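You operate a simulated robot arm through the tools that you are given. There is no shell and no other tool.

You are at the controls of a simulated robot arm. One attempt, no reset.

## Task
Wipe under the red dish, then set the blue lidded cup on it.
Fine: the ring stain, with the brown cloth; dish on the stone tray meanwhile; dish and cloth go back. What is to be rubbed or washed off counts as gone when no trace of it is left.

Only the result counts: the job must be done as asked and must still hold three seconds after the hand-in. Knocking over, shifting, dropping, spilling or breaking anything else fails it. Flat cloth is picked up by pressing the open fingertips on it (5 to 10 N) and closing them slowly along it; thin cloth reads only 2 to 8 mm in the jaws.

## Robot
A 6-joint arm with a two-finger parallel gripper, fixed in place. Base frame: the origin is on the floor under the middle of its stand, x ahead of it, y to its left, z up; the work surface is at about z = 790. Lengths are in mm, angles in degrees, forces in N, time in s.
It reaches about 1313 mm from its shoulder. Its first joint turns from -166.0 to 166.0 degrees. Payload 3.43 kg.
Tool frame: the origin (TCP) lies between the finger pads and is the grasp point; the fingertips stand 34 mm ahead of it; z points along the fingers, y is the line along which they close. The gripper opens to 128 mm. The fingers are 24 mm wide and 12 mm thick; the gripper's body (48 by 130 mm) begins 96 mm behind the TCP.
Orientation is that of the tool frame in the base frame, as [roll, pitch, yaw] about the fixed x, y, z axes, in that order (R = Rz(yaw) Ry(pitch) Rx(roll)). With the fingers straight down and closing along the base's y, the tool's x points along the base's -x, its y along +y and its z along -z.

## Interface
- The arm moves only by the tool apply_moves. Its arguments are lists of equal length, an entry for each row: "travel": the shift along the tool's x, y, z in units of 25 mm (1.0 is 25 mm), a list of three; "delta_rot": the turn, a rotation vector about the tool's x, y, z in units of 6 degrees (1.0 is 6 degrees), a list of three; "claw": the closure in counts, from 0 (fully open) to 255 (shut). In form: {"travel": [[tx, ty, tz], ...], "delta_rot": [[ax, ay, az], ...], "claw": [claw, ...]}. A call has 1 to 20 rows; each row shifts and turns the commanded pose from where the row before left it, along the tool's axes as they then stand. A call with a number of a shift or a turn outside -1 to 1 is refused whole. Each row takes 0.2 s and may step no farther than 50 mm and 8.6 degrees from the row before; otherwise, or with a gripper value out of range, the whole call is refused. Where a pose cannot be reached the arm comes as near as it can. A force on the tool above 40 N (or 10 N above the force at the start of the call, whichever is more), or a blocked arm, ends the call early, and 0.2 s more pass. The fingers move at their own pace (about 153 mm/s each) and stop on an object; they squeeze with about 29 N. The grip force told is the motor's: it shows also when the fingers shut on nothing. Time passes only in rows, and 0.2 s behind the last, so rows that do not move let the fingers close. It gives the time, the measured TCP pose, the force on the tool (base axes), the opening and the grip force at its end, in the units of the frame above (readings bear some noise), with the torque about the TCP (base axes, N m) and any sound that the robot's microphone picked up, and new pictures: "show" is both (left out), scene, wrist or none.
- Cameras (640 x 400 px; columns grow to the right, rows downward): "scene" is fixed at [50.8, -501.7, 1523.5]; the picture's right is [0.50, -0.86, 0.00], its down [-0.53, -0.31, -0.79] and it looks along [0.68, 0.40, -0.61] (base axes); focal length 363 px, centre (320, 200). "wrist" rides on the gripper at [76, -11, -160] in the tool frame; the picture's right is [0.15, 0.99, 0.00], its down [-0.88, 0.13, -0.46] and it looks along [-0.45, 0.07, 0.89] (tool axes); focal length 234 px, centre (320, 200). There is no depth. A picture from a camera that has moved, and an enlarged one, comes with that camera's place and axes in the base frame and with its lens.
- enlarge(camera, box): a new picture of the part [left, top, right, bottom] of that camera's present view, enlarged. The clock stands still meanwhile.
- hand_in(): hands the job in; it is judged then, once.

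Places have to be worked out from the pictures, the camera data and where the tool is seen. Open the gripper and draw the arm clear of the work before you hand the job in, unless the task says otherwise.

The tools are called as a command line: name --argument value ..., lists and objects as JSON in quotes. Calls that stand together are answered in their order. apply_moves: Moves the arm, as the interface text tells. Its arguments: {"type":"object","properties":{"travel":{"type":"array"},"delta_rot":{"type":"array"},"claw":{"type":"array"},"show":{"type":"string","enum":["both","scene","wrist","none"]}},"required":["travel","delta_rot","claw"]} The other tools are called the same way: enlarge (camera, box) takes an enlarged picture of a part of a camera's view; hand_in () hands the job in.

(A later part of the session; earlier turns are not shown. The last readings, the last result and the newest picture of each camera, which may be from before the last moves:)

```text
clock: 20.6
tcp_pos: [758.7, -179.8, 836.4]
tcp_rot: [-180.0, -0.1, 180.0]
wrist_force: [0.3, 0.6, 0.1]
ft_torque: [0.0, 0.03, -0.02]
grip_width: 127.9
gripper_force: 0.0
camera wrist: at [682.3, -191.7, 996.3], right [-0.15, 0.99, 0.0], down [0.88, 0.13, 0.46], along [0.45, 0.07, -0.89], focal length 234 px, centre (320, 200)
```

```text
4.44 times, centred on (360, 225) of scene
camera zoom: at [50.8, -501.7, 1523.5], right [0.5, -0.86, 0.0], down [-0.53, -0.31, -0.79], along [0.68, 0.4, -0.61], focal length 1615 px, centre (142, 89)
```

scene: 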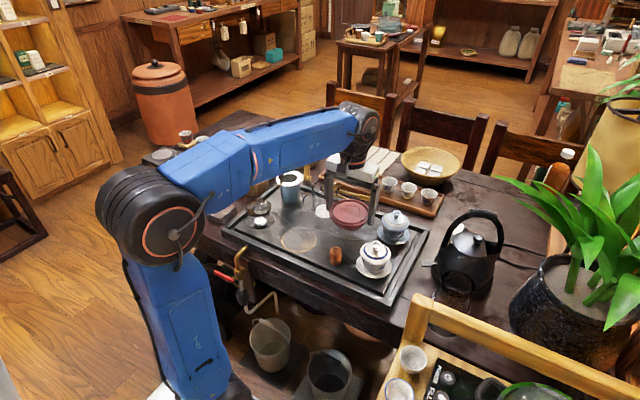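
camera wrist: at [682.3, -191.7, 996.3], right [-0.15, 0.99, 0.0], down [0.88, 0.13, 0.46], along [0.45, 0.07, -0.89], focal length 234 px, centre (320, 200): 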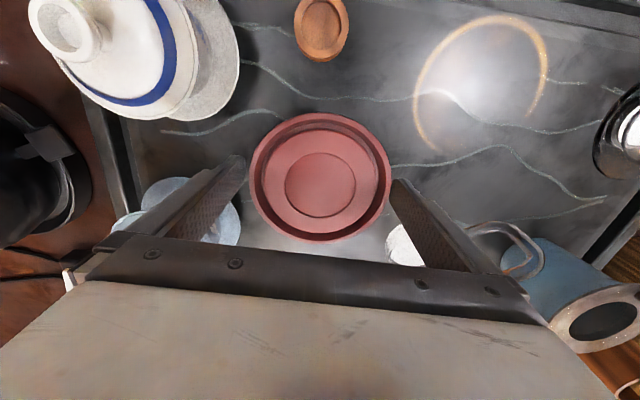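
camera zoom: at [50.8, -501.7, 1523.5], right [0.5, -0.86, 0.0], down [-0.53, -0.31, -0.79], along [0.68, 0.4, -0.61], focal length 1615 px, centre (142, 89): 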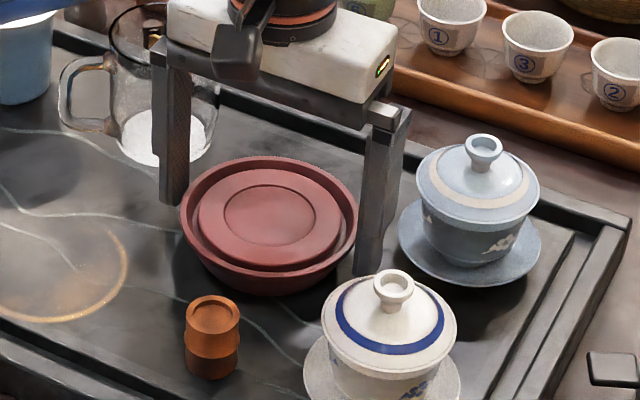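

Released; dish sits flat at the parking spot (reference TCP ≈ [759, -179.5], grip z≈838). I go straight up, then across toward the cloth, keeping high.

apply_moves --travel '[[0, 0, -0.3], [0, 0, -1], [0, 0, -1], [0, 0, -1], [0, 0, -1], [0, 0, -1], [0, 0, -1], [0, 0, 0], [0.6, 0.8, 0], [0.6, 0.8, 0], [0.6, 0.8, 0], [0.6, 0.8, 0], [0.6, 0.8, 0], [0.4, 0.6, 0], [0, 0, 0]]' --delta_rot '[[0, 0, 0], [0, 0, 0], [0, 0, 0], [0, 0, 0], [0, 0, 0], [0, 0, 0], [0, 0, 0], [0, 0, 0], [0, 0, 0], [0, 0, 0], [0, 0, 0], [0, 0, 0], [0, 0, 0], [0, 0, 0], [0, 0, 0]]' --claw '[0, 0, 0, 0, 0, 0, 0, 0, 0, 0, 0, 0, 0, 0, 0]' --show "both"

enlarge --camera "wrist" --box '[240, 70, 400, 190]'

enlarge --camera "scene" --box '[260, 210, 350, 270]'

```text
clock: 23.8
tcp_pos: [673.5, -64.1, 994.4]
tcp_rot: [179.9, 0.0, -179.9]
wrist_force: [0.4, -0.6, 0.0]
ft_torque: [0.01, -0.01, -0.02]
grip_width: 128.1
gripper_force: 0.0
camera wrist: at [596.3, -76.9, 1154.3], right [-0.15, 0.99, 0.0], down [0.88, 0.13, 0.46], along [0.45, 0.07, -0.89], focal length 234 px, centre (320, 200)
```

scene: 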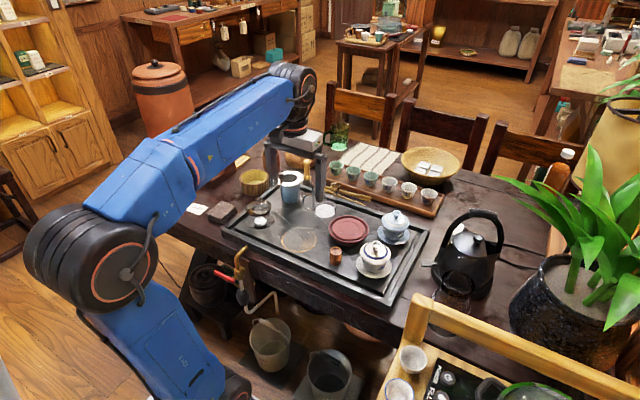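
wrist: 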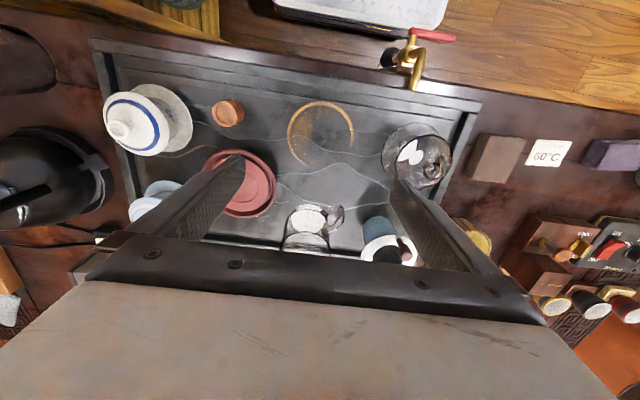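

```text
3.33 times, centred on (320, 130) of wrist
camera zoom: at [596.3, -76.9, 1154.3], right [-0.15, 0.99, 0.0], down [0.88, 0.13, 0.46], along [0.45, 0.07, -0.89], focal length 781 px, centre (320, 433)
```

zoom: 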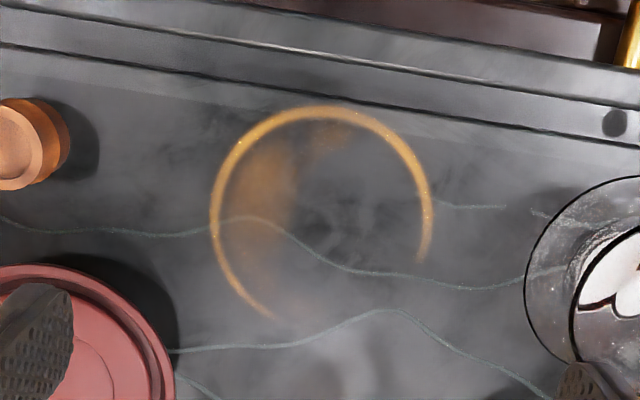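

```text
6.67 times, centred on (305, 240) of scene
camera zoom: at [50.8, -501.7, 1523.5], right [0.5, -0.86, 0.0], down [-0.53, -0.31, -0.79], along [0.68, 0.4, -0.61], focal length 2422 px, centre (420, -67)
```

zoom: 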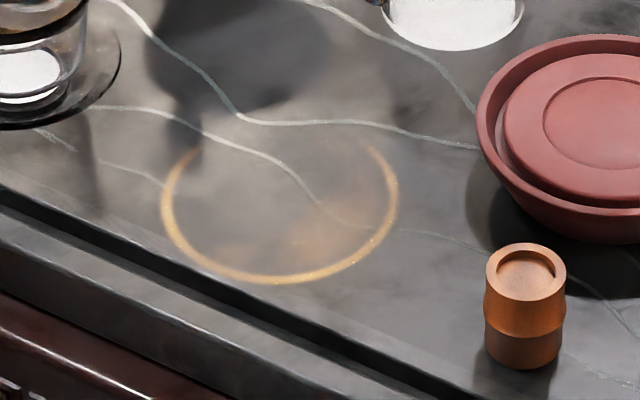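

The stain is a ring arc of radius ≈50 mm centred at (673, -64), plus a smear inside; tray top is z≈795. Now I move over to the brown cloth near (662, 218).

apply_moves --travel '[[0.04, 0.94, 0], [0.04, 0.94, 0], [0.04, 0.94, 0], [0.04, 0.94, 0], [0.04, 0.94, 0], [0.04, 0.94, 0], [0.04, 0.94, 0], [0.04, 0.94, 0], [0.04, 0.94, 0], [0.04, 0.94, 0], [0.04, 0.94, 0], [0.04, 0.94, 0], [0, 0, 0]]' --delta_rot '[[0, 0, 0], [0, 0, 0], [0, 0, 0], [0, 0, 0], [0, 0, 0], [0, 0, 0], [0, 0, 0], [0, 0, 0], [0, 0, 0], [0, 0, 0], [0, 0, 0], [0, 0, 0], [0, 0, 0]]' --claw '[0, 0, 0, 0, 0, 0, 0, 0, 0, 0, 0, 0, 0]' --show "both"

enlarge --camera "wrist" --box '[240, 70, 400, 190]'

enlarge --camera "scene" --box '[170, 180, 270, 250]'

```text
clock: 26.6
tcp_pos: [662.6, 217.9, 994.4]
tcp_rot: [180.0, 0.0, -180.0]
wrist_force: [0.5, 0.7, 0.0]
ft_torque: [0.01, -0.02, 0.02]
grip_width: 127.9
gripper_force: 0.1
camera wrist: at [586.0, 205.3, 1153.3], right [-0.15, 0.99, 0.0], down [0.88, 0.13, 0.46], along [0.45, 0.07, -0.89], focal length 234 px, centre (320, 200)
```

scene: 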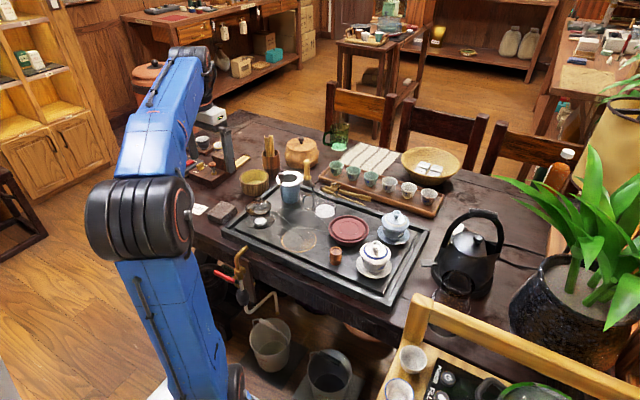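
wrist: 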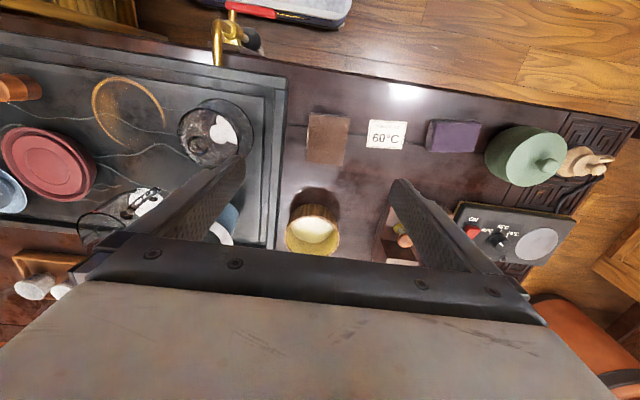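

```text
3.33 times, centred on (320, 130) of wrist
camera zoom: at [586.0, 205.3, 1153.3], right [-0.15, 0.99, 0.0], down [0.88, 0.13, 0.46], along [0.45, 0.07, -0.89], focal length 781 px, centre (320, 433)
```

zoom: 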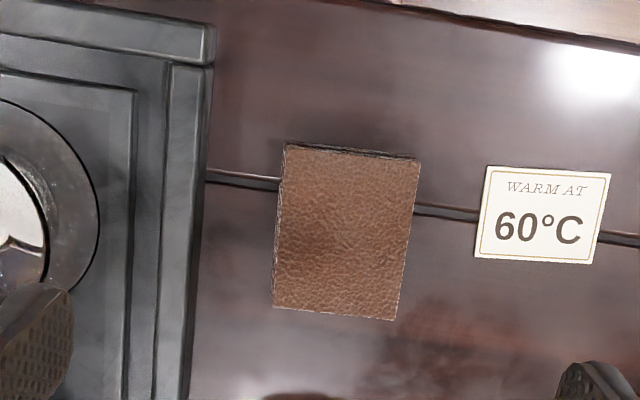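

```text
5.71 times, centred on (220, 215) of scene
camera zoom: at [50.8, -501.7, 1523.5], right [0.5, -0.86, 0.0], down [-0.53, -0.31, -0.79], along [0.68, 0.4, -0.61], focal length 2076 px, centre (891, 114)
```

zoom: 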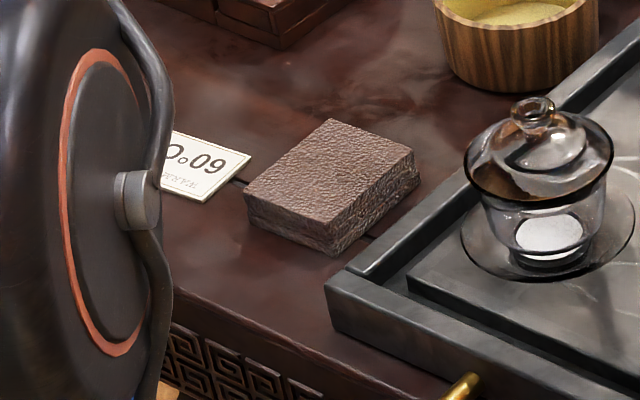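

By triangulating the card, the table is z≈766; the pad is ≈60 (y) × 73 (x) × 20 mm, centred near (669, 230), top ≈787; the tray's edge is at y≈166. I preset the jaws to ~80 mm and come down partway to verify alignment.

apply_moves --travel '[[-0.256, 0.48, 0], [0, 0, 0.92], [0, 0, 0.92], [0, 0, 0.92], [0, 0, 0.92], [0, 0, 0.92], [0, 0, 0]]' --delta_rot '[[0, 0, 0], [0, 0, 0], [0, 0, 0], [0, 0, 0], [0, 0, 0], [0, 0, 0], [0, 0, 0]]' --claw '[96, 96, 96, 96, 96, 96, 96]' --show "both"

enlarge --camera "wrist" --box '[220, 70, 420, 230]'

enlarge --camera "scene" --box '[170, 160, 270, 250]'

```text
clock: 28.2
tcp_pos: [668.8, 227.5, 879.5]
tcp_rot: [180.0, 0.0, 180.0]
wrist_force: [0.7, -0.6, -0.4]
ft_torque: [0.04, -0.01, 0.01]
grip_width: 79.9
gripper_force: 0.0
camera wrist: at [591.7, 216.0, 1038.3], right [-0.15, 0.99, 0.0], down [0.88, 0.13, 0.46], along [0.45, 0.07, -0.89], focal length 234 px, centre (320, 200)
```

scene: 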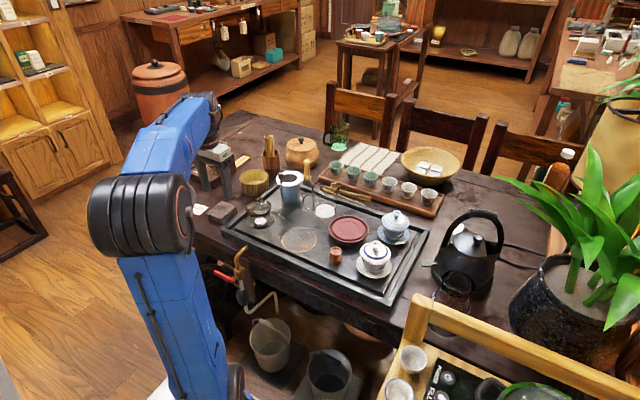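
wrist: 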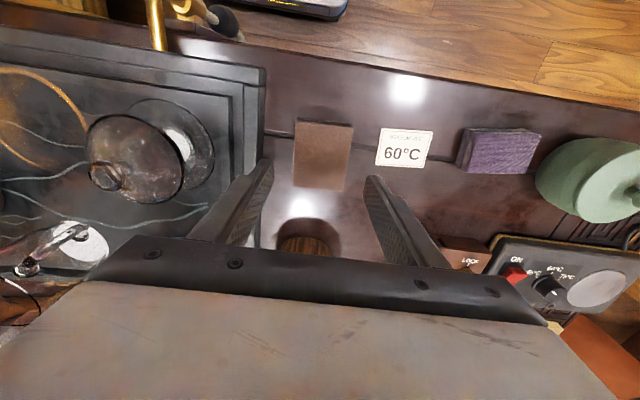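

```text
2.50 times, centred on (320, 150) of wrist
camera zoom: at [591.7, 216.0, 1038.3], right [-0.15, 0.99, 0.0], down [0.88, 0.13, 0.46], along [0.45, 0.07, -0.89], focal length 585 px, centre (320, 325)
```

zoom: 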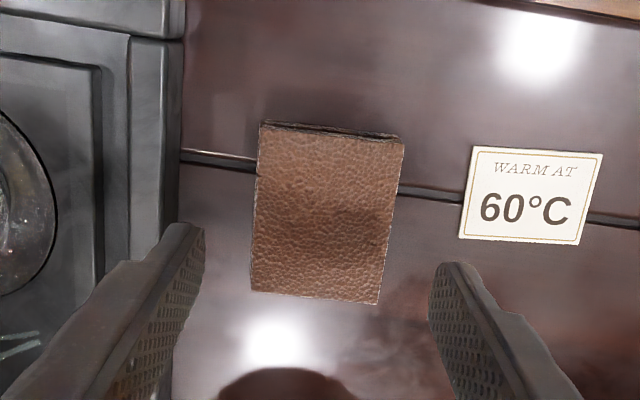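

```text
4.44 times, centred on (220, 205) of scene
camera zoom: at [50.8, -501.7, 1523.5], right [0.5, -0.86, 0.0], down [-0.53, -0.31, -0.79], along [0.68, 0.4, -0.61], focal length 1615 px, centre (764, 178)
```

zoom: 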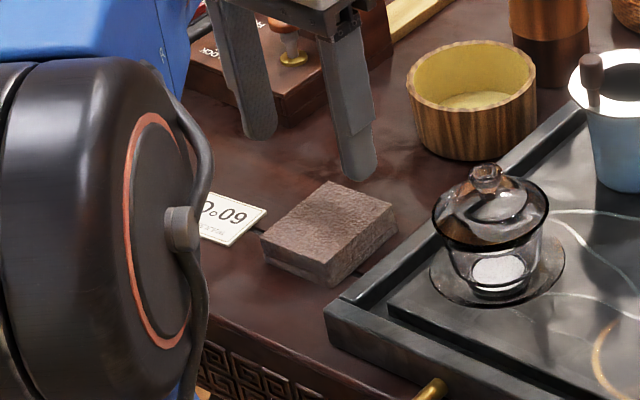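

Pad centre is only ~2 mm off in y and rotated about +3°. I apply that correction and descend with open jaws around the pad (tips to ≈774).

apply_moves --travel '[[0, 0.074, 0], [0, 0, 0.8], [0, 0, 0.8], [0, 0, 0.8], [0, 0, 0.3], [0, 0, 0.16], [0, 0, 0]]' --delta_rot '[[0, 0, -0.5], [0, 0, 0], [0, 0, 0], [0, 0, 0], [0, 0, 0], [0, 0, 0], [0, 0, 0]]' --claw '[96, 96, 96, 96, 96, 96, 96]' --show "both"

enlarge --camera "wrist" --box '[220, 90, 420, 250]'

enlarge --camera "scene" --box '[170, 170, 270, 250]'

```text
clock: 29.8
tcp_pos: [666.2, 231.3, 807.8]
tcp_rot: [180.0, 0.1, -177.0]
wrist_force: [-0.2, 0.2, 0.4]
ft_torque: [0.03, -0.01, 0.01]
grip_width: 80.0
gripper_force: 0.0
camera wrist: at [591.5, 215.1, 966.7], right [-0.2, 0.98, 0.0], down [0.87, 0.18, 0.46], along [0.45, 0.09, -0.89], focal length 234 px, centre (320, 200)
```

scene: 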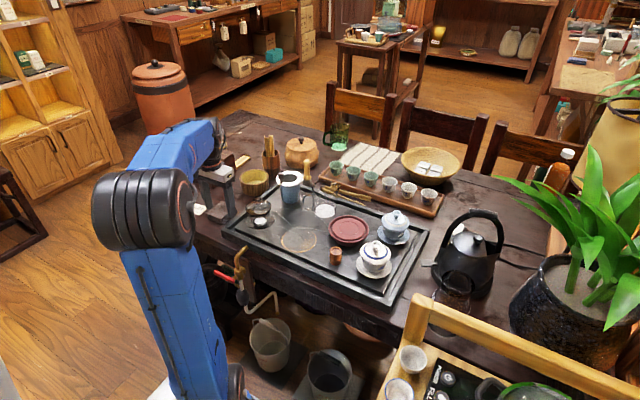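
wrist: 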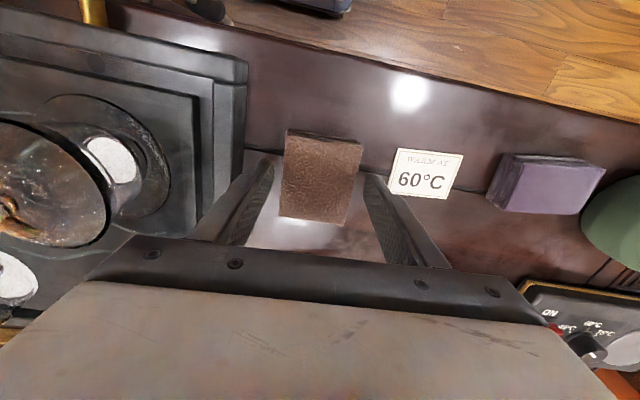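

```text
2.50 times, centred on (320, 170) of wrist
camera zoom: at [591.5, 215.1, 966.7], right [-0.2, 0.98, 0.0], down [0.87, 0.18, 0.46], along [0.45, 0.09, -0.89], focal length 585 px, centre (320, 275)
```

zoom: 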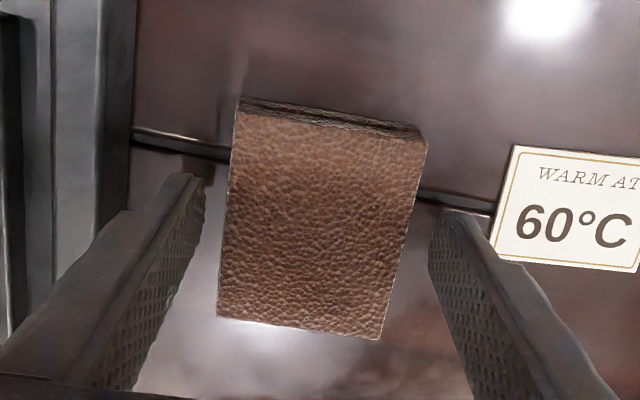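

```text
5.00 times, centred on (220, 210) of scene
camera zoom: at [50.8, -501.7, 1523.5], right [0.5, -0.86, 0.0], down [-0.53, -0.31, -0.79], along [0.68, 0.4, -0.61], focal length 1817 px, centre (820, 150)
```

zoom: 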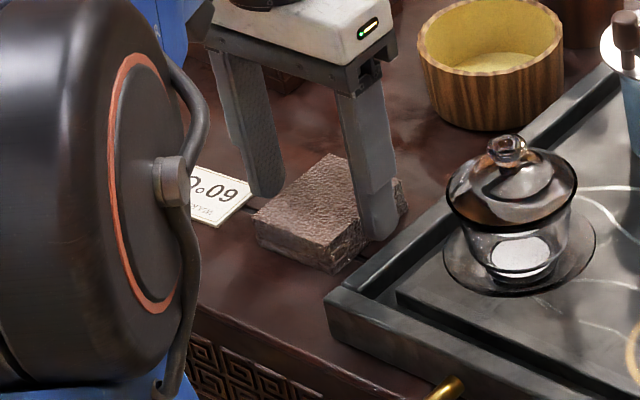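

The fingers straddle the pad with clearance to the tray. I close on the cloth.

apply_moves --travel '[[0, 0, 0], [0, 0, 0], [0, 0, 0], [0, 0, 0], [0, 0, 0], [0, 0, 0]]' --delta_rot '[[0, 0, 0], [0, 0, 0], [0, 0, 0], [0, 0, 0], [0, 0, 0], [0, 0, 0]]' --claw '[115, 130, 145, 180, 180, 180]' --show "wrist"

enlarge --camera "scene" --box '[170, 170, 270, 250]'

enlarge --camera "wrist" --box '[220, 90, 420, 250]'

```text
clock: 31.2
tcp_pos: [666.5, 230.9, 807.4]
tcp_rot: [180.0, 0.0, -177.0]
wrist_force: [-0.9, 0.0, 0.7]
ft_torque: [0.01, 0.02, -0.04]
grip_width: 62.8
gripper_force: 29.2
camera wrist: at [591.5, 215.1, 966.9], right [-0.2, 0.98, 0.0], down [0.87, 0.18, 0.46], along [0.45, 0.09, -0.89], focal length 234 px, centre (320, 200)
```

wrist: 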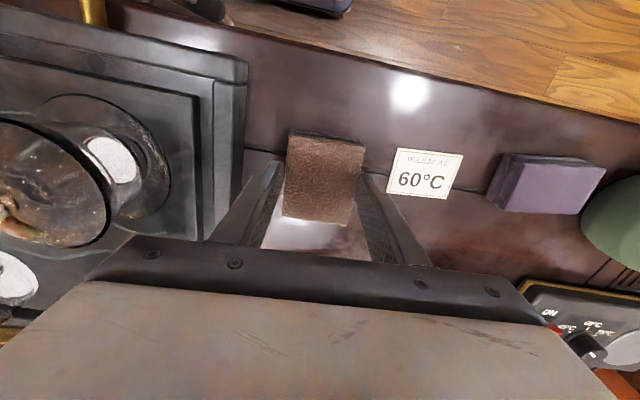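

```text
5.00 times, centred on (220, 210) of scene
camera zoom: at [50.8, -501.7, 1523.5], right [0.5, -0.86, 0.0], down [-0.53, -0.31, -0.79], along [0.68, 0.4, -0.61], focal length 1817 px, centre (820, 150)
```

zoom: 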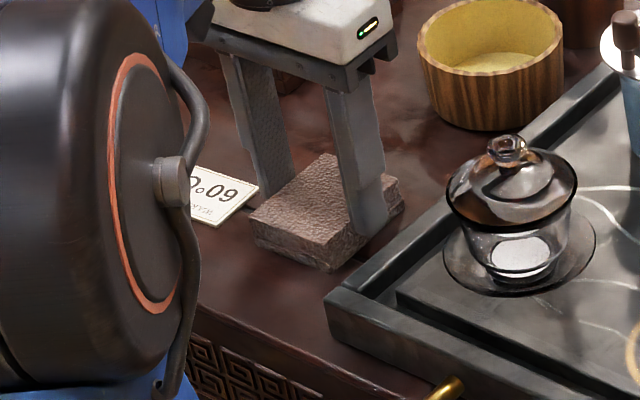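

```text
2.50 times, centred on (320, 170) of wrist
camera zoom: at [591.5, 215.1, 966.9], right [-0.2, 0.98, 0.0], down [0.87, 0.18, 0.46], along [0.45, 0.09, -0.89], focal length 585 px, centre (320, 275)
```

zoom: 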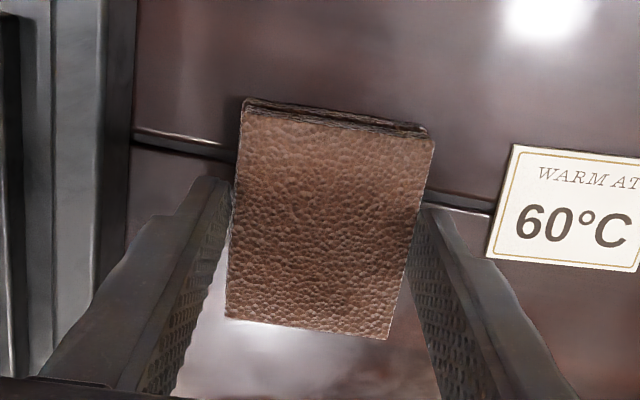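

Gripped at 62.8 mm, 29 N (return reference: commanded ≈[669.0, 231.5, 808.7], yaw +3°). I lift slowly and check the load.

apply_moves --travel '[[0, 0, -0.1], [0, 0, -0.2], [0, 0, -0.4], [0, 0, -0.5], [0, 0, 0]]' --delta_rot '[[0, 0, 0], [0, 0, 0], [0, 0, 0], [0, 0, 0], [0, 0, 0]]' --claw '[180, 180, 180, 180, 180]' --show "wrist"

enlarge --camera "scene" --box '[170, 170, 270, 250]'

```text
clock: 32.4
tcp_pos: [667.9, 230.3, 838.2]
tcp_rot: [-180.0, 0.0, -177.0]
wrist_force: [-0.5, 0.6, -0.6]
ft_torque: [-0.01, 0.02, -0.01]
grip_width: 62.8
gripper_force: 29.1
camera wrist: at [591.9, 215.6, 996.9], right [-0.2, 0.98, 0.0], down [0.87, 0.18, 0.46], along [0.45, 0.09, -0.89], focal length 234 px, centre (320, 200)
```

wrist: 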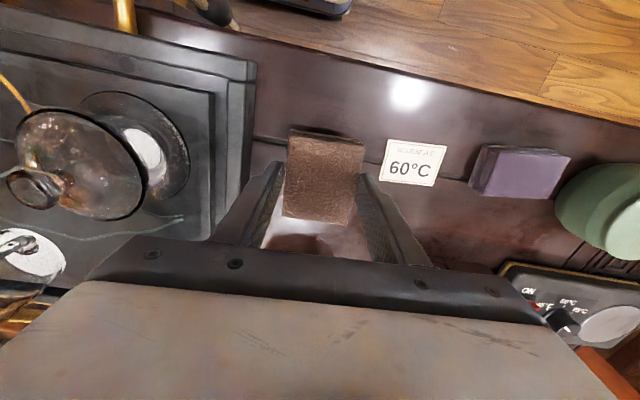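

```text
5.00 times, centred on (220, 210) of scene
camera zoom: at [50.8, -501.7, 1523.5], right [0.5, -0.86, 0.0], down [-0.53, -0.31, -0.79], along [0.68, 0.4, -0.61], focal length 1817 px, centre (820, 150)
```

zoom: 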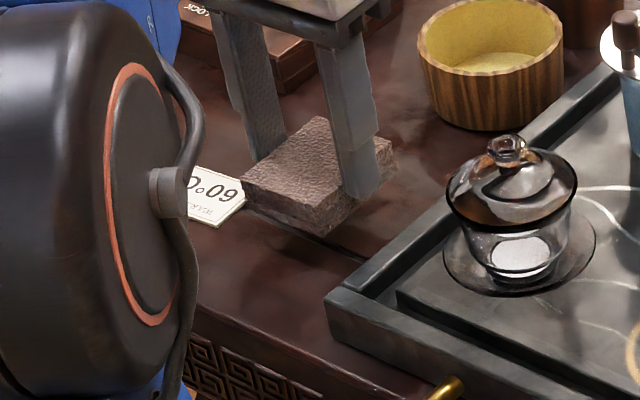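

The cloth is held firmly. I raise, undo the 3° yaw, and carry it over the stain at a safe height.

apply_moves --travel '[[0, 0, -0.97], [0, 0, -0.97], [0, 0, -0.97], [0, 0, -0.97], [0, 0, -0.97], [0, 0, 0]]' --delta_rot '[[0, 0, 0], [0, 0, 0.5], [0, 0, 0], [0, 0, 0], [0, 0, 0], [0, 0, 0]]' --claw '[180, 180, 180, 180, 180, 180]' --show "none"

apply_moves --travel '[[-0.017, -0.985, 0], [-0.017, -0.985, 0], [-0.017, -0.985, 0], [-0.017, -0.985, 0], [-0.017, -0.985, 0], [-0.017, -0.985, 0], [-0.017, -0.985, 0], [-0.017, -0.985, 0], [-0.017, -0.985, 0], [-0.017, -0.985, 0], [-0.017, -0.985, 0], [-0.017, -0.985, 0], [0, 0, 0]]' --delta_rot '[[0, 0, 0], [0, 0, 0], [0, 0, 0], [0, 0, 0], [0, 0, 0], [0, 0, 0], [0, 0, 0], [0, 0, 0], [0, 0, 0], [0, 0, 0], [0, 0, 0], [0, 0, 0], [0, 0, 0]]' --claw '[180, 180, 180, 180, 180, 180, 180, 180, 180, 180, 180, 180, 180]' --show "both"

enlarge --camera "wrist" --box '[220, 60, 420, 220]'

enlarge --camera "scene" --box '[240, 170, 380, 270]'

```text
clock: 33.8
tcp_pos: [665.9, 233.0, 960.0]
tcp_rot: [-179.9, 0.0, -179.9]
wrist_force: [0.4, -0.6, -0.5]
ft_torque: [0.02, 0.01, -0.01]
grip_width: 62.8
gripper_force: 29.3
```

```text
clock: 36.6
tcp_pos: [673.0, -64.1, 959.6]
tcp_rot: [-179.9, 0.0, -179.9]
wrist_force: [-0.4, -0.2, -1.1]
ft_torque: [-0.01, -0.02, -0.05]
grip_width: 62.5
gripper_force: 29.1
camera wrist: at [596.8, -75.9, 1118.3], right [-0.15, 0.99, 0.0], down [0.88, 0.13, 0.46], along [0.45, 0.07, -0.89], focal length 234 px, centre (320, 200)
```

scene: 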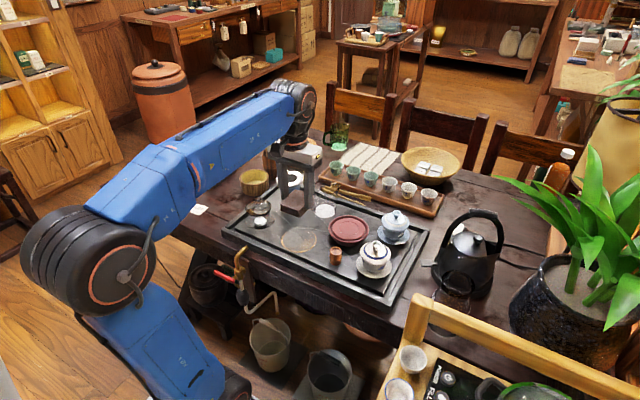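
wrist: 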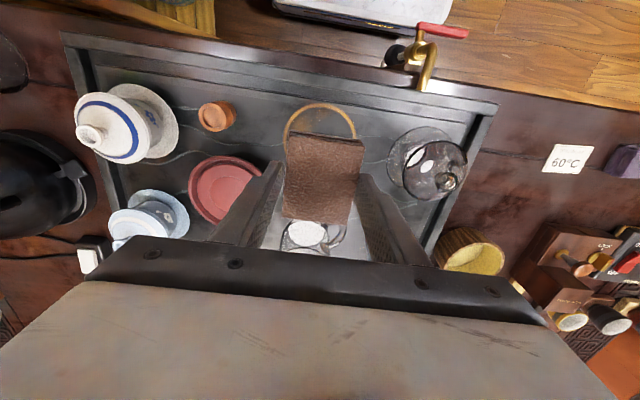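

```text
2.50 times, centred on (320, 140) of wrist
camera zoom: at [596.8, -75.9, 1118.3], right [-0.15, 0.99, 0.0], down [0.88, 0.13, 0.46], along [0.45, 0.07, -0.89], focal length 585 px, centre (320, 350)
```

zoom: 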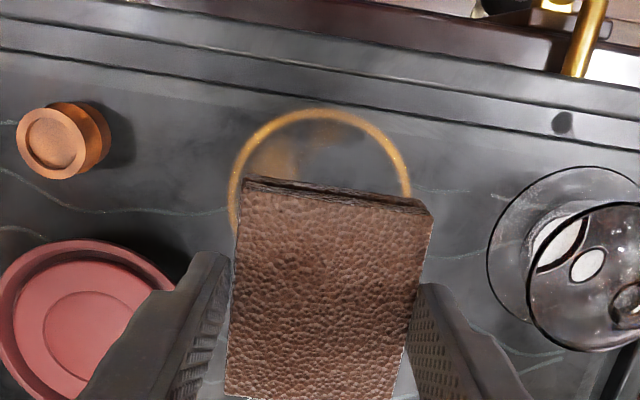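

```text
4.00 times, centred on (310, 220) of scene
camera zoom: at [50.8, -501.7, 1523.5], right [0.5, -0.86, 0.0], down [-0.53, -0.31, -0.79], along [0.68, 0.4, -0.61], focal length 1453 px, centre (360, 120)
```

zoom: 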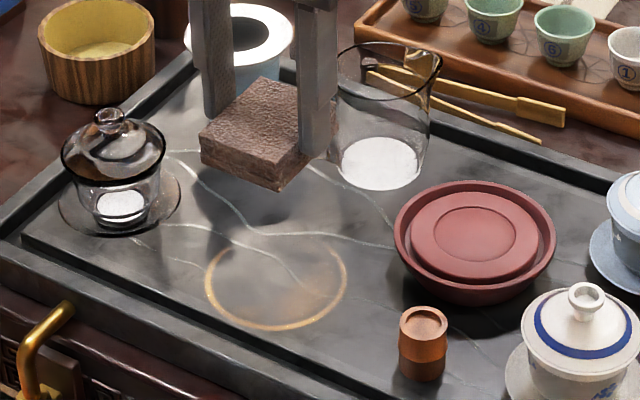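

The pad is above the stain. I lower to ~8 mm above expected contact (TCP ≈ 836.5).

apply_moves --travel '[[0, 0, 1], [0, 0, 1], [0, 0, 1], [0, 0, 1], [0, 0, 0.6], [0, 0, 0]]' --delta_rot '[[0, 0, 0], [0, 0, 0], [0, 0, 0], [0, 0, 0], [0, 0, 0], [0, 0, 0]]' --claw '[180, 180, 180, 180, 180, 180]' --show "both"

enlarge --camera "scene" --box '[240, 180, 360, 270]'

enlarge --camera "wrist" --box '[220, 60, 420, 220]'

```text
clock: 38.0
tcp_pos: [672.2, -64.2, 845.0]
tcp_rot: [-179.9, 0.0, 180.0]
wrist_force: [-0.9, -1.0, -1.2]
ft_torque: [-0.01, -0.01, -0.01]
grip_width: 62.6
gripper_force: 29.3
camera wrist: at [595.8, -76.2, 1003.7], right [-0.15, 0.99, 0.0], down [0.88, 0.13, 0.46], along [0.45, 0.07, -0.89], focal length 234 px, centre (320, 200)
```

scene: 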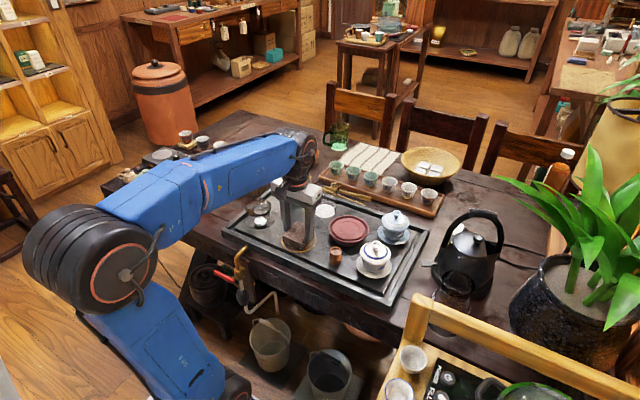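
wrist: 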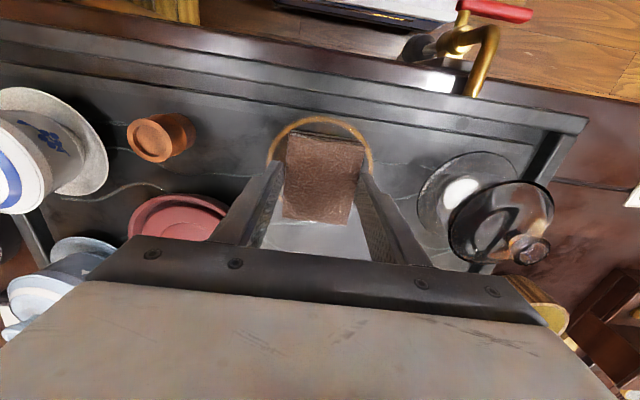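

```text
4.44 times, centred on (300, 225) of scene
camera zoom: at [50.8, -501.7, 1523.5], right [0.5, -0.86, 0.0], down [-0.53, -0.31, -0.79], along [0.68, 0.4, -0.61], focal length 1615 px, centre (409, 89)
```

zoom: 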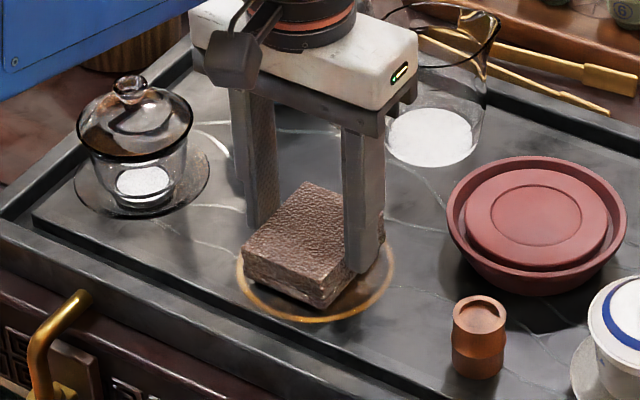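

```text
2.50 times, centred on (320, 140) of wrist
camera zoom: at [595.8, -76.2, 1003.7], right [-0.15, 0.99, 0.0], down [0.88, 0.13, 0.46], along [0.45, 0.07, -0.89], focal length 585 px, centre (320, 350)
```

zoom: 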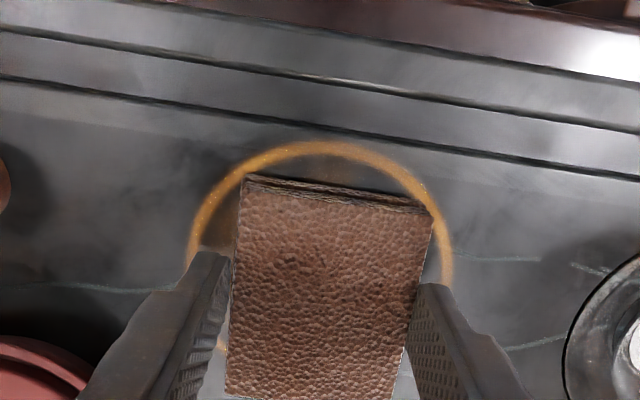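

Just above the ring; now I feel for contact in small steps.

apply_moves --travel '[[0, 0, 0.1], [0, 0, 0.08], [0, 0, 0.04], [0, 0, 0.04], [0, 0, 0]]' --delta_rot '[[0, 0, 0], [0, 0, 0], [0, 0, 0], [0, 0, 0], [0, 0, 0]]' --claw '[180, 180, 180, 180, 180]' --show "none"

apply_moves --travel '[[0, 0, 0.04], [0, 0, 0]]' --delta_rot '[[0, 0, 0], [0, 0, 0]]' --claw '[180, 180]' --show "none"

```text
clock: 39.2
tcp_pos: [673.2, -65.2, 837.7]
tcp_rot: [180.0, 0.0, 180.0]
wrist_force: [0.9, -0.3, 0.0]
ft_torque: [-0.02, -0.03, 0.01]
grip_width: 62.7
gripper_force: 29.0
```

```text
clock: 39.8
tcp_pos: [672.6, -63.8, 837.1]
tcp_rot: [180.0, 0.1, 179.9]
wrist_force: [1.6, -3.1, 14.5]
ft_torque: [-0.11, -0.02, -0.05]
grip_width: 62.7
gripper_force: 28.9
```

Contact with ~14 N. I start with a short stroke back and forth along x at centre and check the force.

apply_moves --travel '[[0.2, 0, -0.01], [0.28, 0, 0], [-0.32, 0, 0], [-0.32, 0, 0], [-0.32, 0, 0], [-0.16, 0, 0], [0.32, 0, 0], [0.32, 0, 0], [0, 0, 0]]' --delta_rot '[[0, 0, 0], [0, 0, 0], [0, 0, 0], [0, 0, 0], [0, 0, 0], [0, 0, 0], [0, 0, 0], [0, 0, 0], [0, 0, 0]]' --claw '[180, 180, 180, 180, 180, 180, 180, 180, 180]' --show "both"

enlarge --camera "scene" --box '[240, 180, 360, 270]'

enlarge --camera "wrist" --box '[220, 60, 420, 220]'

```text
clock: 41.8
tcp_pos: [673.5, -63.0, 837.2]
tcp_rot: [-180.0, 0.2, -179.9]
wrist_force: [7.3, 0.3, 15.7]
ft_torque: [-0.04, -0.24, -0.04]
grip_width: 62.6
gripper_force: 29.1
camera wrist: at [596.8, -75.2, 996.3], right [-0.15, 0.99, 0.0], down [0.88, 0.13, 0.46], along [0.45, 0.07, -0.89], focal length 234 px, centre (320, 200)
```

scene: 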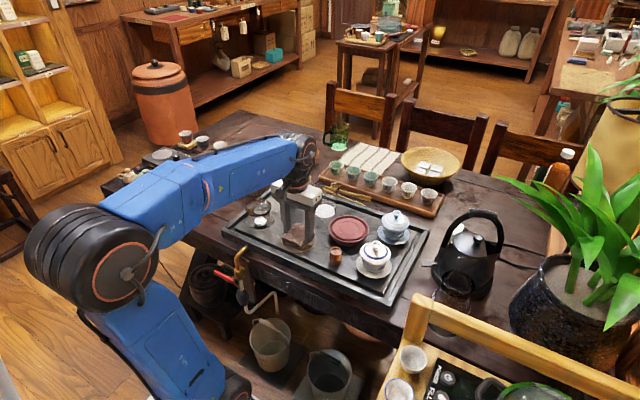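
wrist: 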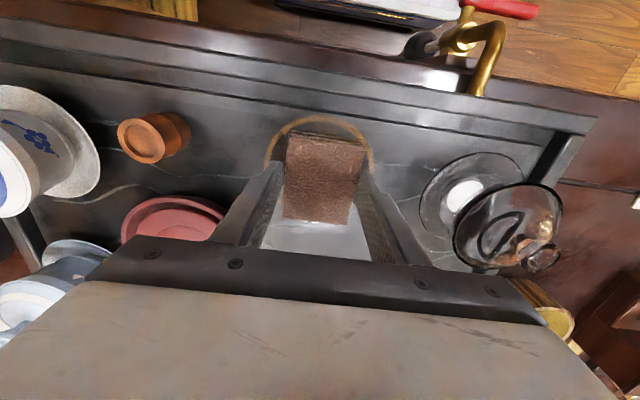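

```text
4.44 times, centred on (300, 225) of scene
camera zoom: at [50.8, -501.7, 1523.5], right [0.5, -0.86, 0.0], down [-0.53, -0.31, -0.79], along [0.68, 0.4, -0.61], focal length 1615 px, centre (409, 89)
```

zoom: 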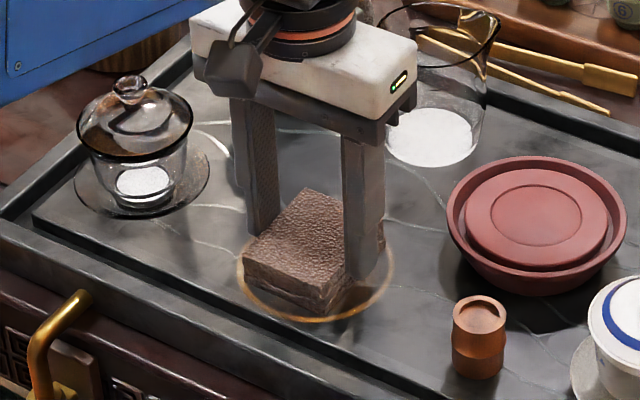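

```text
2.50 times, centred on (320, 140) of wrist
camera zoom: at [596.8, -75.2, 996.3], right [-0.15, 0.99, 0.0], down [0.88, 0.13, 0.46], along [0.45, 0.07, -0.89], focal length 585 px, centre (320, 350)
```

zoom: 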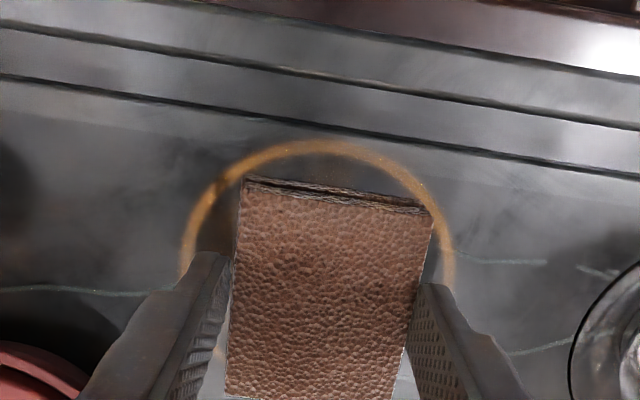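

The stain is already fading. I continue with broader strokes over the −y half of the ring.

apply_moves --travel '[[0.32, -0.16, 0], [0.32, -0.16, 0], [-0.32, -0.08, 0], [-0.32, -0.08, 0], [-0.32, -0.08, 0], [-0.32, 0, 0], [0.32, -0.16, 0], [0.32, -0.16, 0], [0.32, -0.16, 0], [0.16, -0.08, 0], [-0.32, 0, 0], [-0.32, 0, 0], [-0.24, 0, 0], [0.32, 0, 0], [0.32, 0, 0], [0.24, 0, 0], [-0.32, 0, 0], [-0.16, 0.24, 0], [0, 0.32, 0], [0, 0.32, 0]]' --delta_rot '[[0, 0, 0], [0, 0, 0], [0, 0, 0], [0, 0, 0], [0, 0, 0], [0, 0, 0], [0, 0, 0], [0, 0, 0], [0, 0, 0], [0, 0, 0], [0, 0, 0], [0, 0, 0], [0, 0, 0], [0, 0, 0], [0, 0, 0], [0, 0, 0], [0, 0, 0], [0, 0, 0], [0, 0, 0], [0, 0, 0]]' --claw '[180, 180, 180, 180, 180, 180, 180, 180, 180, 180, 180, 180, 180, 180, 180, 180, 180, 180, 180, 180]' --show "both"

enlarge --camera "scene" --box '[240, 180, 360, 270]'

enlarge --camera "wrist" --box '[220, 60, 420, 220]'

```text
clock: 46.0
tcp_pos: [672.1, -70.9, 836.6]
tcp_rot: [-180.0, 0.1, -180.0]
wrist_force: [0.7, -6.3, 14.5]
ft_torque: [-0.29, 0.05, 0.03]
grip_width: 62.6
gripper_force: 28.9
camera wrist: at [595.3, -82.6, 995.9], right [-0.15, 0.99, 0.0], down [0.88, 0.13, 0.46], along [0.45, 0.07, -0.89], focal length 234 px, centre (320, 200)
```

scene: 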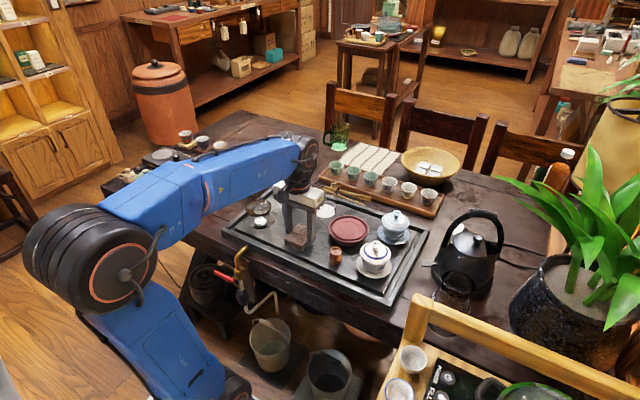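
wrist: 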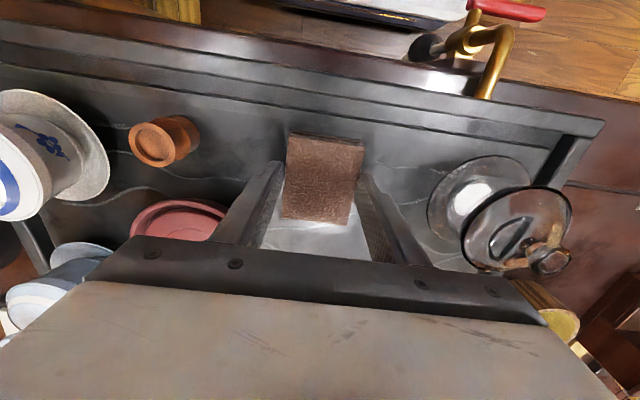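

```text
4.44 times, centred on (300, 225) of scene
camera zoom: at [50.8, -501.7, 1523.5], right [0.5, -0.86, 0.0], down [-0.53, -0.31, -0.79], along [0.68, 0.4, -0.61], focal length 1615 px, centre (409, 89)
```

zoom: 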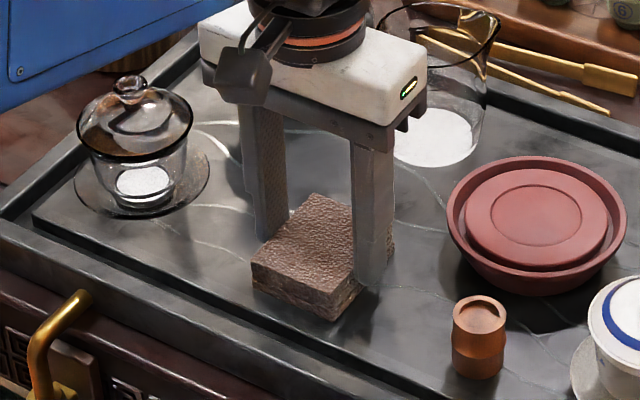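

```text
2.50 times, centred on (320, 140) of wrist
camera zoom: at [595.3, -82.6, 995.9], right [-0.15, 0.99, 0.0], down [0.88, 0.13, 0.46], along [0.45, 0.07, -0.89], focal length 585 px, centre (320, 350)
```

zoom: 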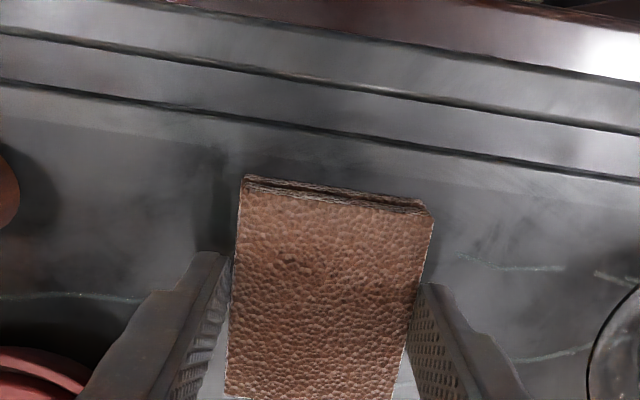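

The stain looks gone; to be thorough I also rub the +y half and the +x side.

apply_moves --travel '[[0.32, 0.24, 0], [0.32, 0.16, 0], [-0.32, 0.12, 0], [-0.32, 0.12, 0], [-0.32, 0.12, 0], [-0.32, 0.12, 0], [0.32, 0.12, 0], [0.32, 0.12, 0], [0.32, 0.12, 0], [0.32, 0.12, 0], [-0.32, 0, 0], [-0.32, 0, 0], [-0.32, 0, 0], [-0.32, -0.16, 0], [0, -0.32, 0], [0, -0.32, 0], [0, -0.32, 0], [0.32, 0, 0], [0.32, 0, 0], [0, 0, 0]]' --delta_rot '[[0, 0, 0], [0, 0, 0], [0, 0, 0], [0, 0, 0], [0, 0, 0], [0, 0, 0], [0, 0, 0], [0, 0, 0], [0, 0, 0], [0, 0, 0], [0, 0, 0], [0, 0, 0], [0, 0, 0], [0, 0, 0], [0, 0, 0], [0, 0, 0], [0, 0, 0], [0, 0, 0], [0, 0, 0], [0, 0, 0]]' --claw '[180, 180, 180, 180, 180, 180, 180, 180, 180, 180, 180, 180, 180, 180, 180, 180, 180, 180, 180, 180]' --show "none"

apply_moves --travel '[[0.32, -0.16, 0], [0.32, -0.16, 0], [0, -0.32, 0], [0, -0.32, 0], [-0.32, 0, 0], [-0.32, 0, 0], [-0.32, 0.16, 0], [0, 0.32, 0], [0, 0.32, 0], [0, 0.32, 0], [0, 0.32, 0], [0.32, 0.16, 0], [0.32, 0, 0], [0.32, -0.16, 0], [0, -0.32, 0], [-0.32, -0.16, 0], [0, 0, -0.1], [0, 0, -0.5], [0, 0, -1], [0, 0, -1]]' --delta_rot '[[0, 0, 0], [0, 0, 0], [0, 0, 0], [0, 0, 0], [0, 0, 0], [0, 0, 0], [0, 0, 0], [0, 0, 0], [0, 0, 0], [0, 0, 0], [0, 0, 0], [0, 0, 0], [0, 0, 0], [0, 0, 0], [0, 0, 0], [0, 0, 0], [0, 0, 0], [0, 0, 0], [0, 0, 0], [0, 0, 0]]' --claw '[180, 180, 180, 180, 180, 180, 180, 180, 180, 180, 180, 180, 180, 180, 180, 180, 180, 180, 180, 180]' --show "both"

enlarge --camera "scene" --box '[240, 180, 360, 270]'

enlarge --camera "wrist" --box '[220, 60, 420, 220]'

```text
clock: 50.2
tcp_pos: [673.4, -62.8, 837.8]
tcp_rot: [-179.9, 0.0, 179.9]
wrist_force: [0.3, 0.0, 3.4]
ft_torque: [-0.01, -0.07, 0.03]
grip_width: 62.9
gripper_force: 28.6
```

```text
clock: 54.4
tcp_pos: [665.4, -65.0, 901.3]
tcp_rot: [179.9, -0.1, 179.9]
wrist_force: [-0.5, 0.5, 0.5]
ft_torque: [0.02, -0.02, 0.01]
grip_width: 62.5
gripper_force: 29.2
camera wrist: at [589.1, -76.5, 1061.0], right [-0.15, 0.99, 0.0], down [0.88, 0.13, 0.46], along [0.45, 0.07, -0.89], focal length 234 px, centre (320, 200)
```

scene: 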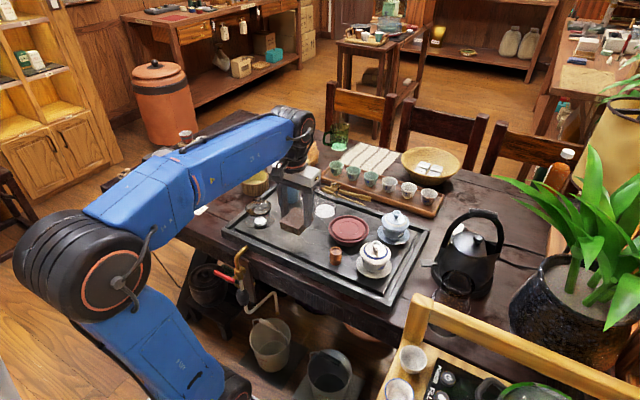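
wrist: 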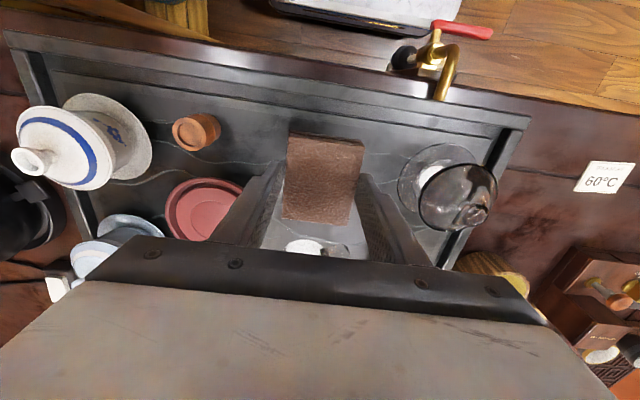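

```text
4.44 times, centred on (300, 225) of scene
camera zoom: at [50.8, -501.7, 1523.5], right [0.5, -0.86, 0.0], down [-0.53, -0.31, -0.79], along [0.68, 0.4, -0.61], focal length 1615 px, centre (409, 89)
```

zoom: 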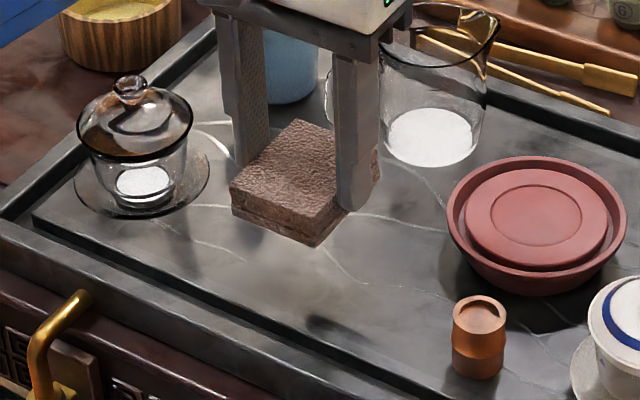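

```text
2.50 times, centred on (320, 140) of wrist
camera zoom: at [589.1, -76.5, 1061.0], right [-0.15, 0.99, 0.0], down [0.88, 0.13, 0.46], along [0.45, 0.07, -0.89], focal length 585 px, centre (320, 350)
```

zoom: 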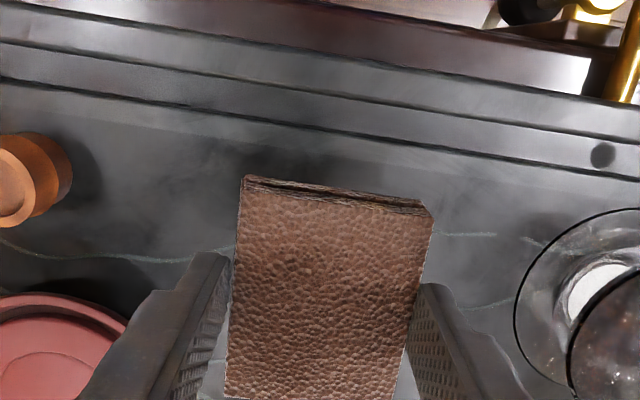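

No trace visible around the pad. I raise and back the pad away toward +y a bit to view the whole wiped area unobstructed.

apply_moves --travel '[[0, 0, -1], [0, 0, -1], [0, 0, -0.3], [0, 0.9, 0], [0, 0.9, 0], [0, 0.9, 0], [0, 0.9, 0], [0, 0, 0]]' --delta_rot '[[0, 0, 0], [0, 0, 0], [0, 0, 0], [0, 0, 0], [0, 0, 0], [0, 0, 0], [0, 0, 0], [0, 0, 0]]' --claw '[180, 180, 180, 180, 180, 180, 180, 180]' --show "both"

enlarge --camera "scene" --box '[260, 210, 350, 270]'

enlarge --camera "wrist" --box '[160, 60, 320, 180]'

```text
clock: 56.2
tcp_pos: [663.7, 26.9, 957.3]
tcp_rot: [-179.9, 0.0, -179.9]
wrist_force: [0.1, -0.2, -0.4]
ft_torque: [-0.01, -0.01, 0.0]
grip_width: 62.5
gripper_force: 29.2
camera wrist: at [587.5, 14.4, 1116.4], right [-0.15, 0.99, 0.0], down [0.88, 0.13, 0.46], along [0.45, 0.07, -0.89], focal length 234 px, centre (320, 200)
```

scene: 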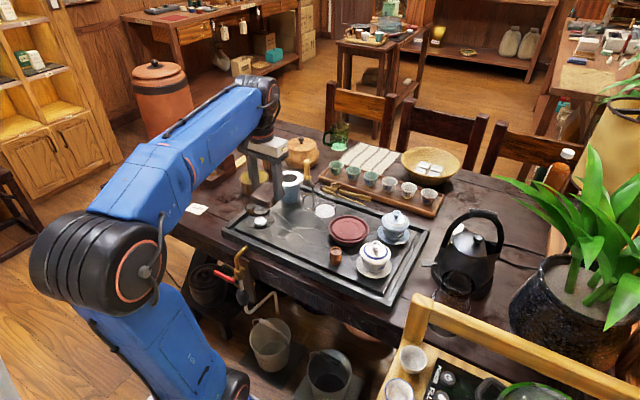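
wrist: 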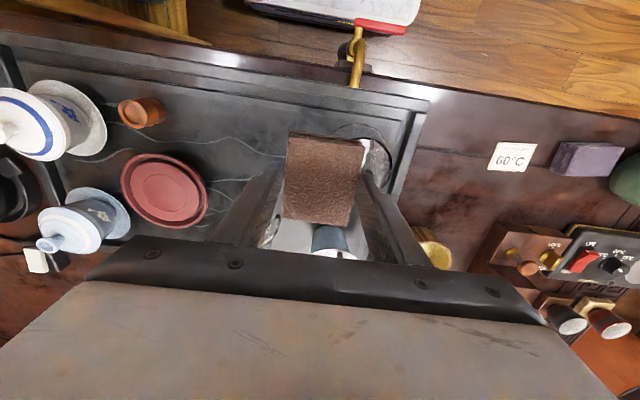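

```text
6.67 times, centred on (305, 240) of scene
camera zoom: at [50.8, -501.7, 1523.5], right [0.5, -0.86, 0.0], down [-0.53, -0.31, -0.79], along [0.68, 0.4, -0.61], focal length 2422 px, centre (420, -67)
```

zoom: 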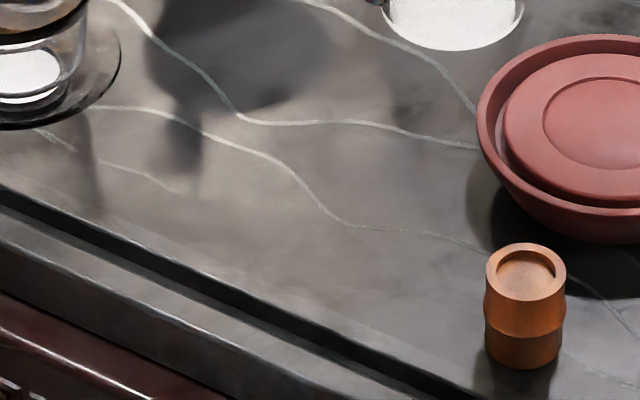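

```text
3.33 times, centred on (240, 120) of wrist
camera zoom: at [587.5, 14.4, 1116.4], right [-0.15, 0.99, 0.0], down [0.88, 0.13, 0.46], along [0.45, 0.07, -0.89], focal length 781 px, centre (587, 467)
```

zoom: 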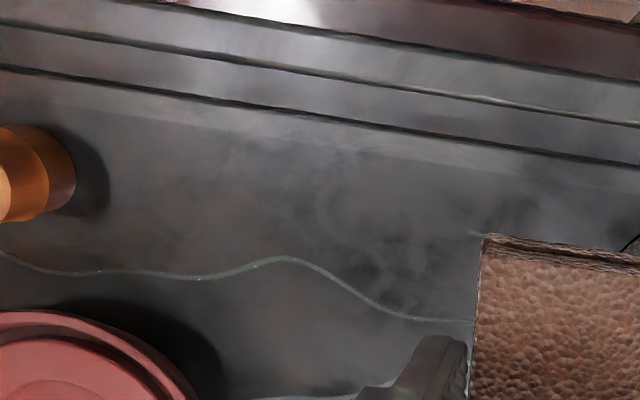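

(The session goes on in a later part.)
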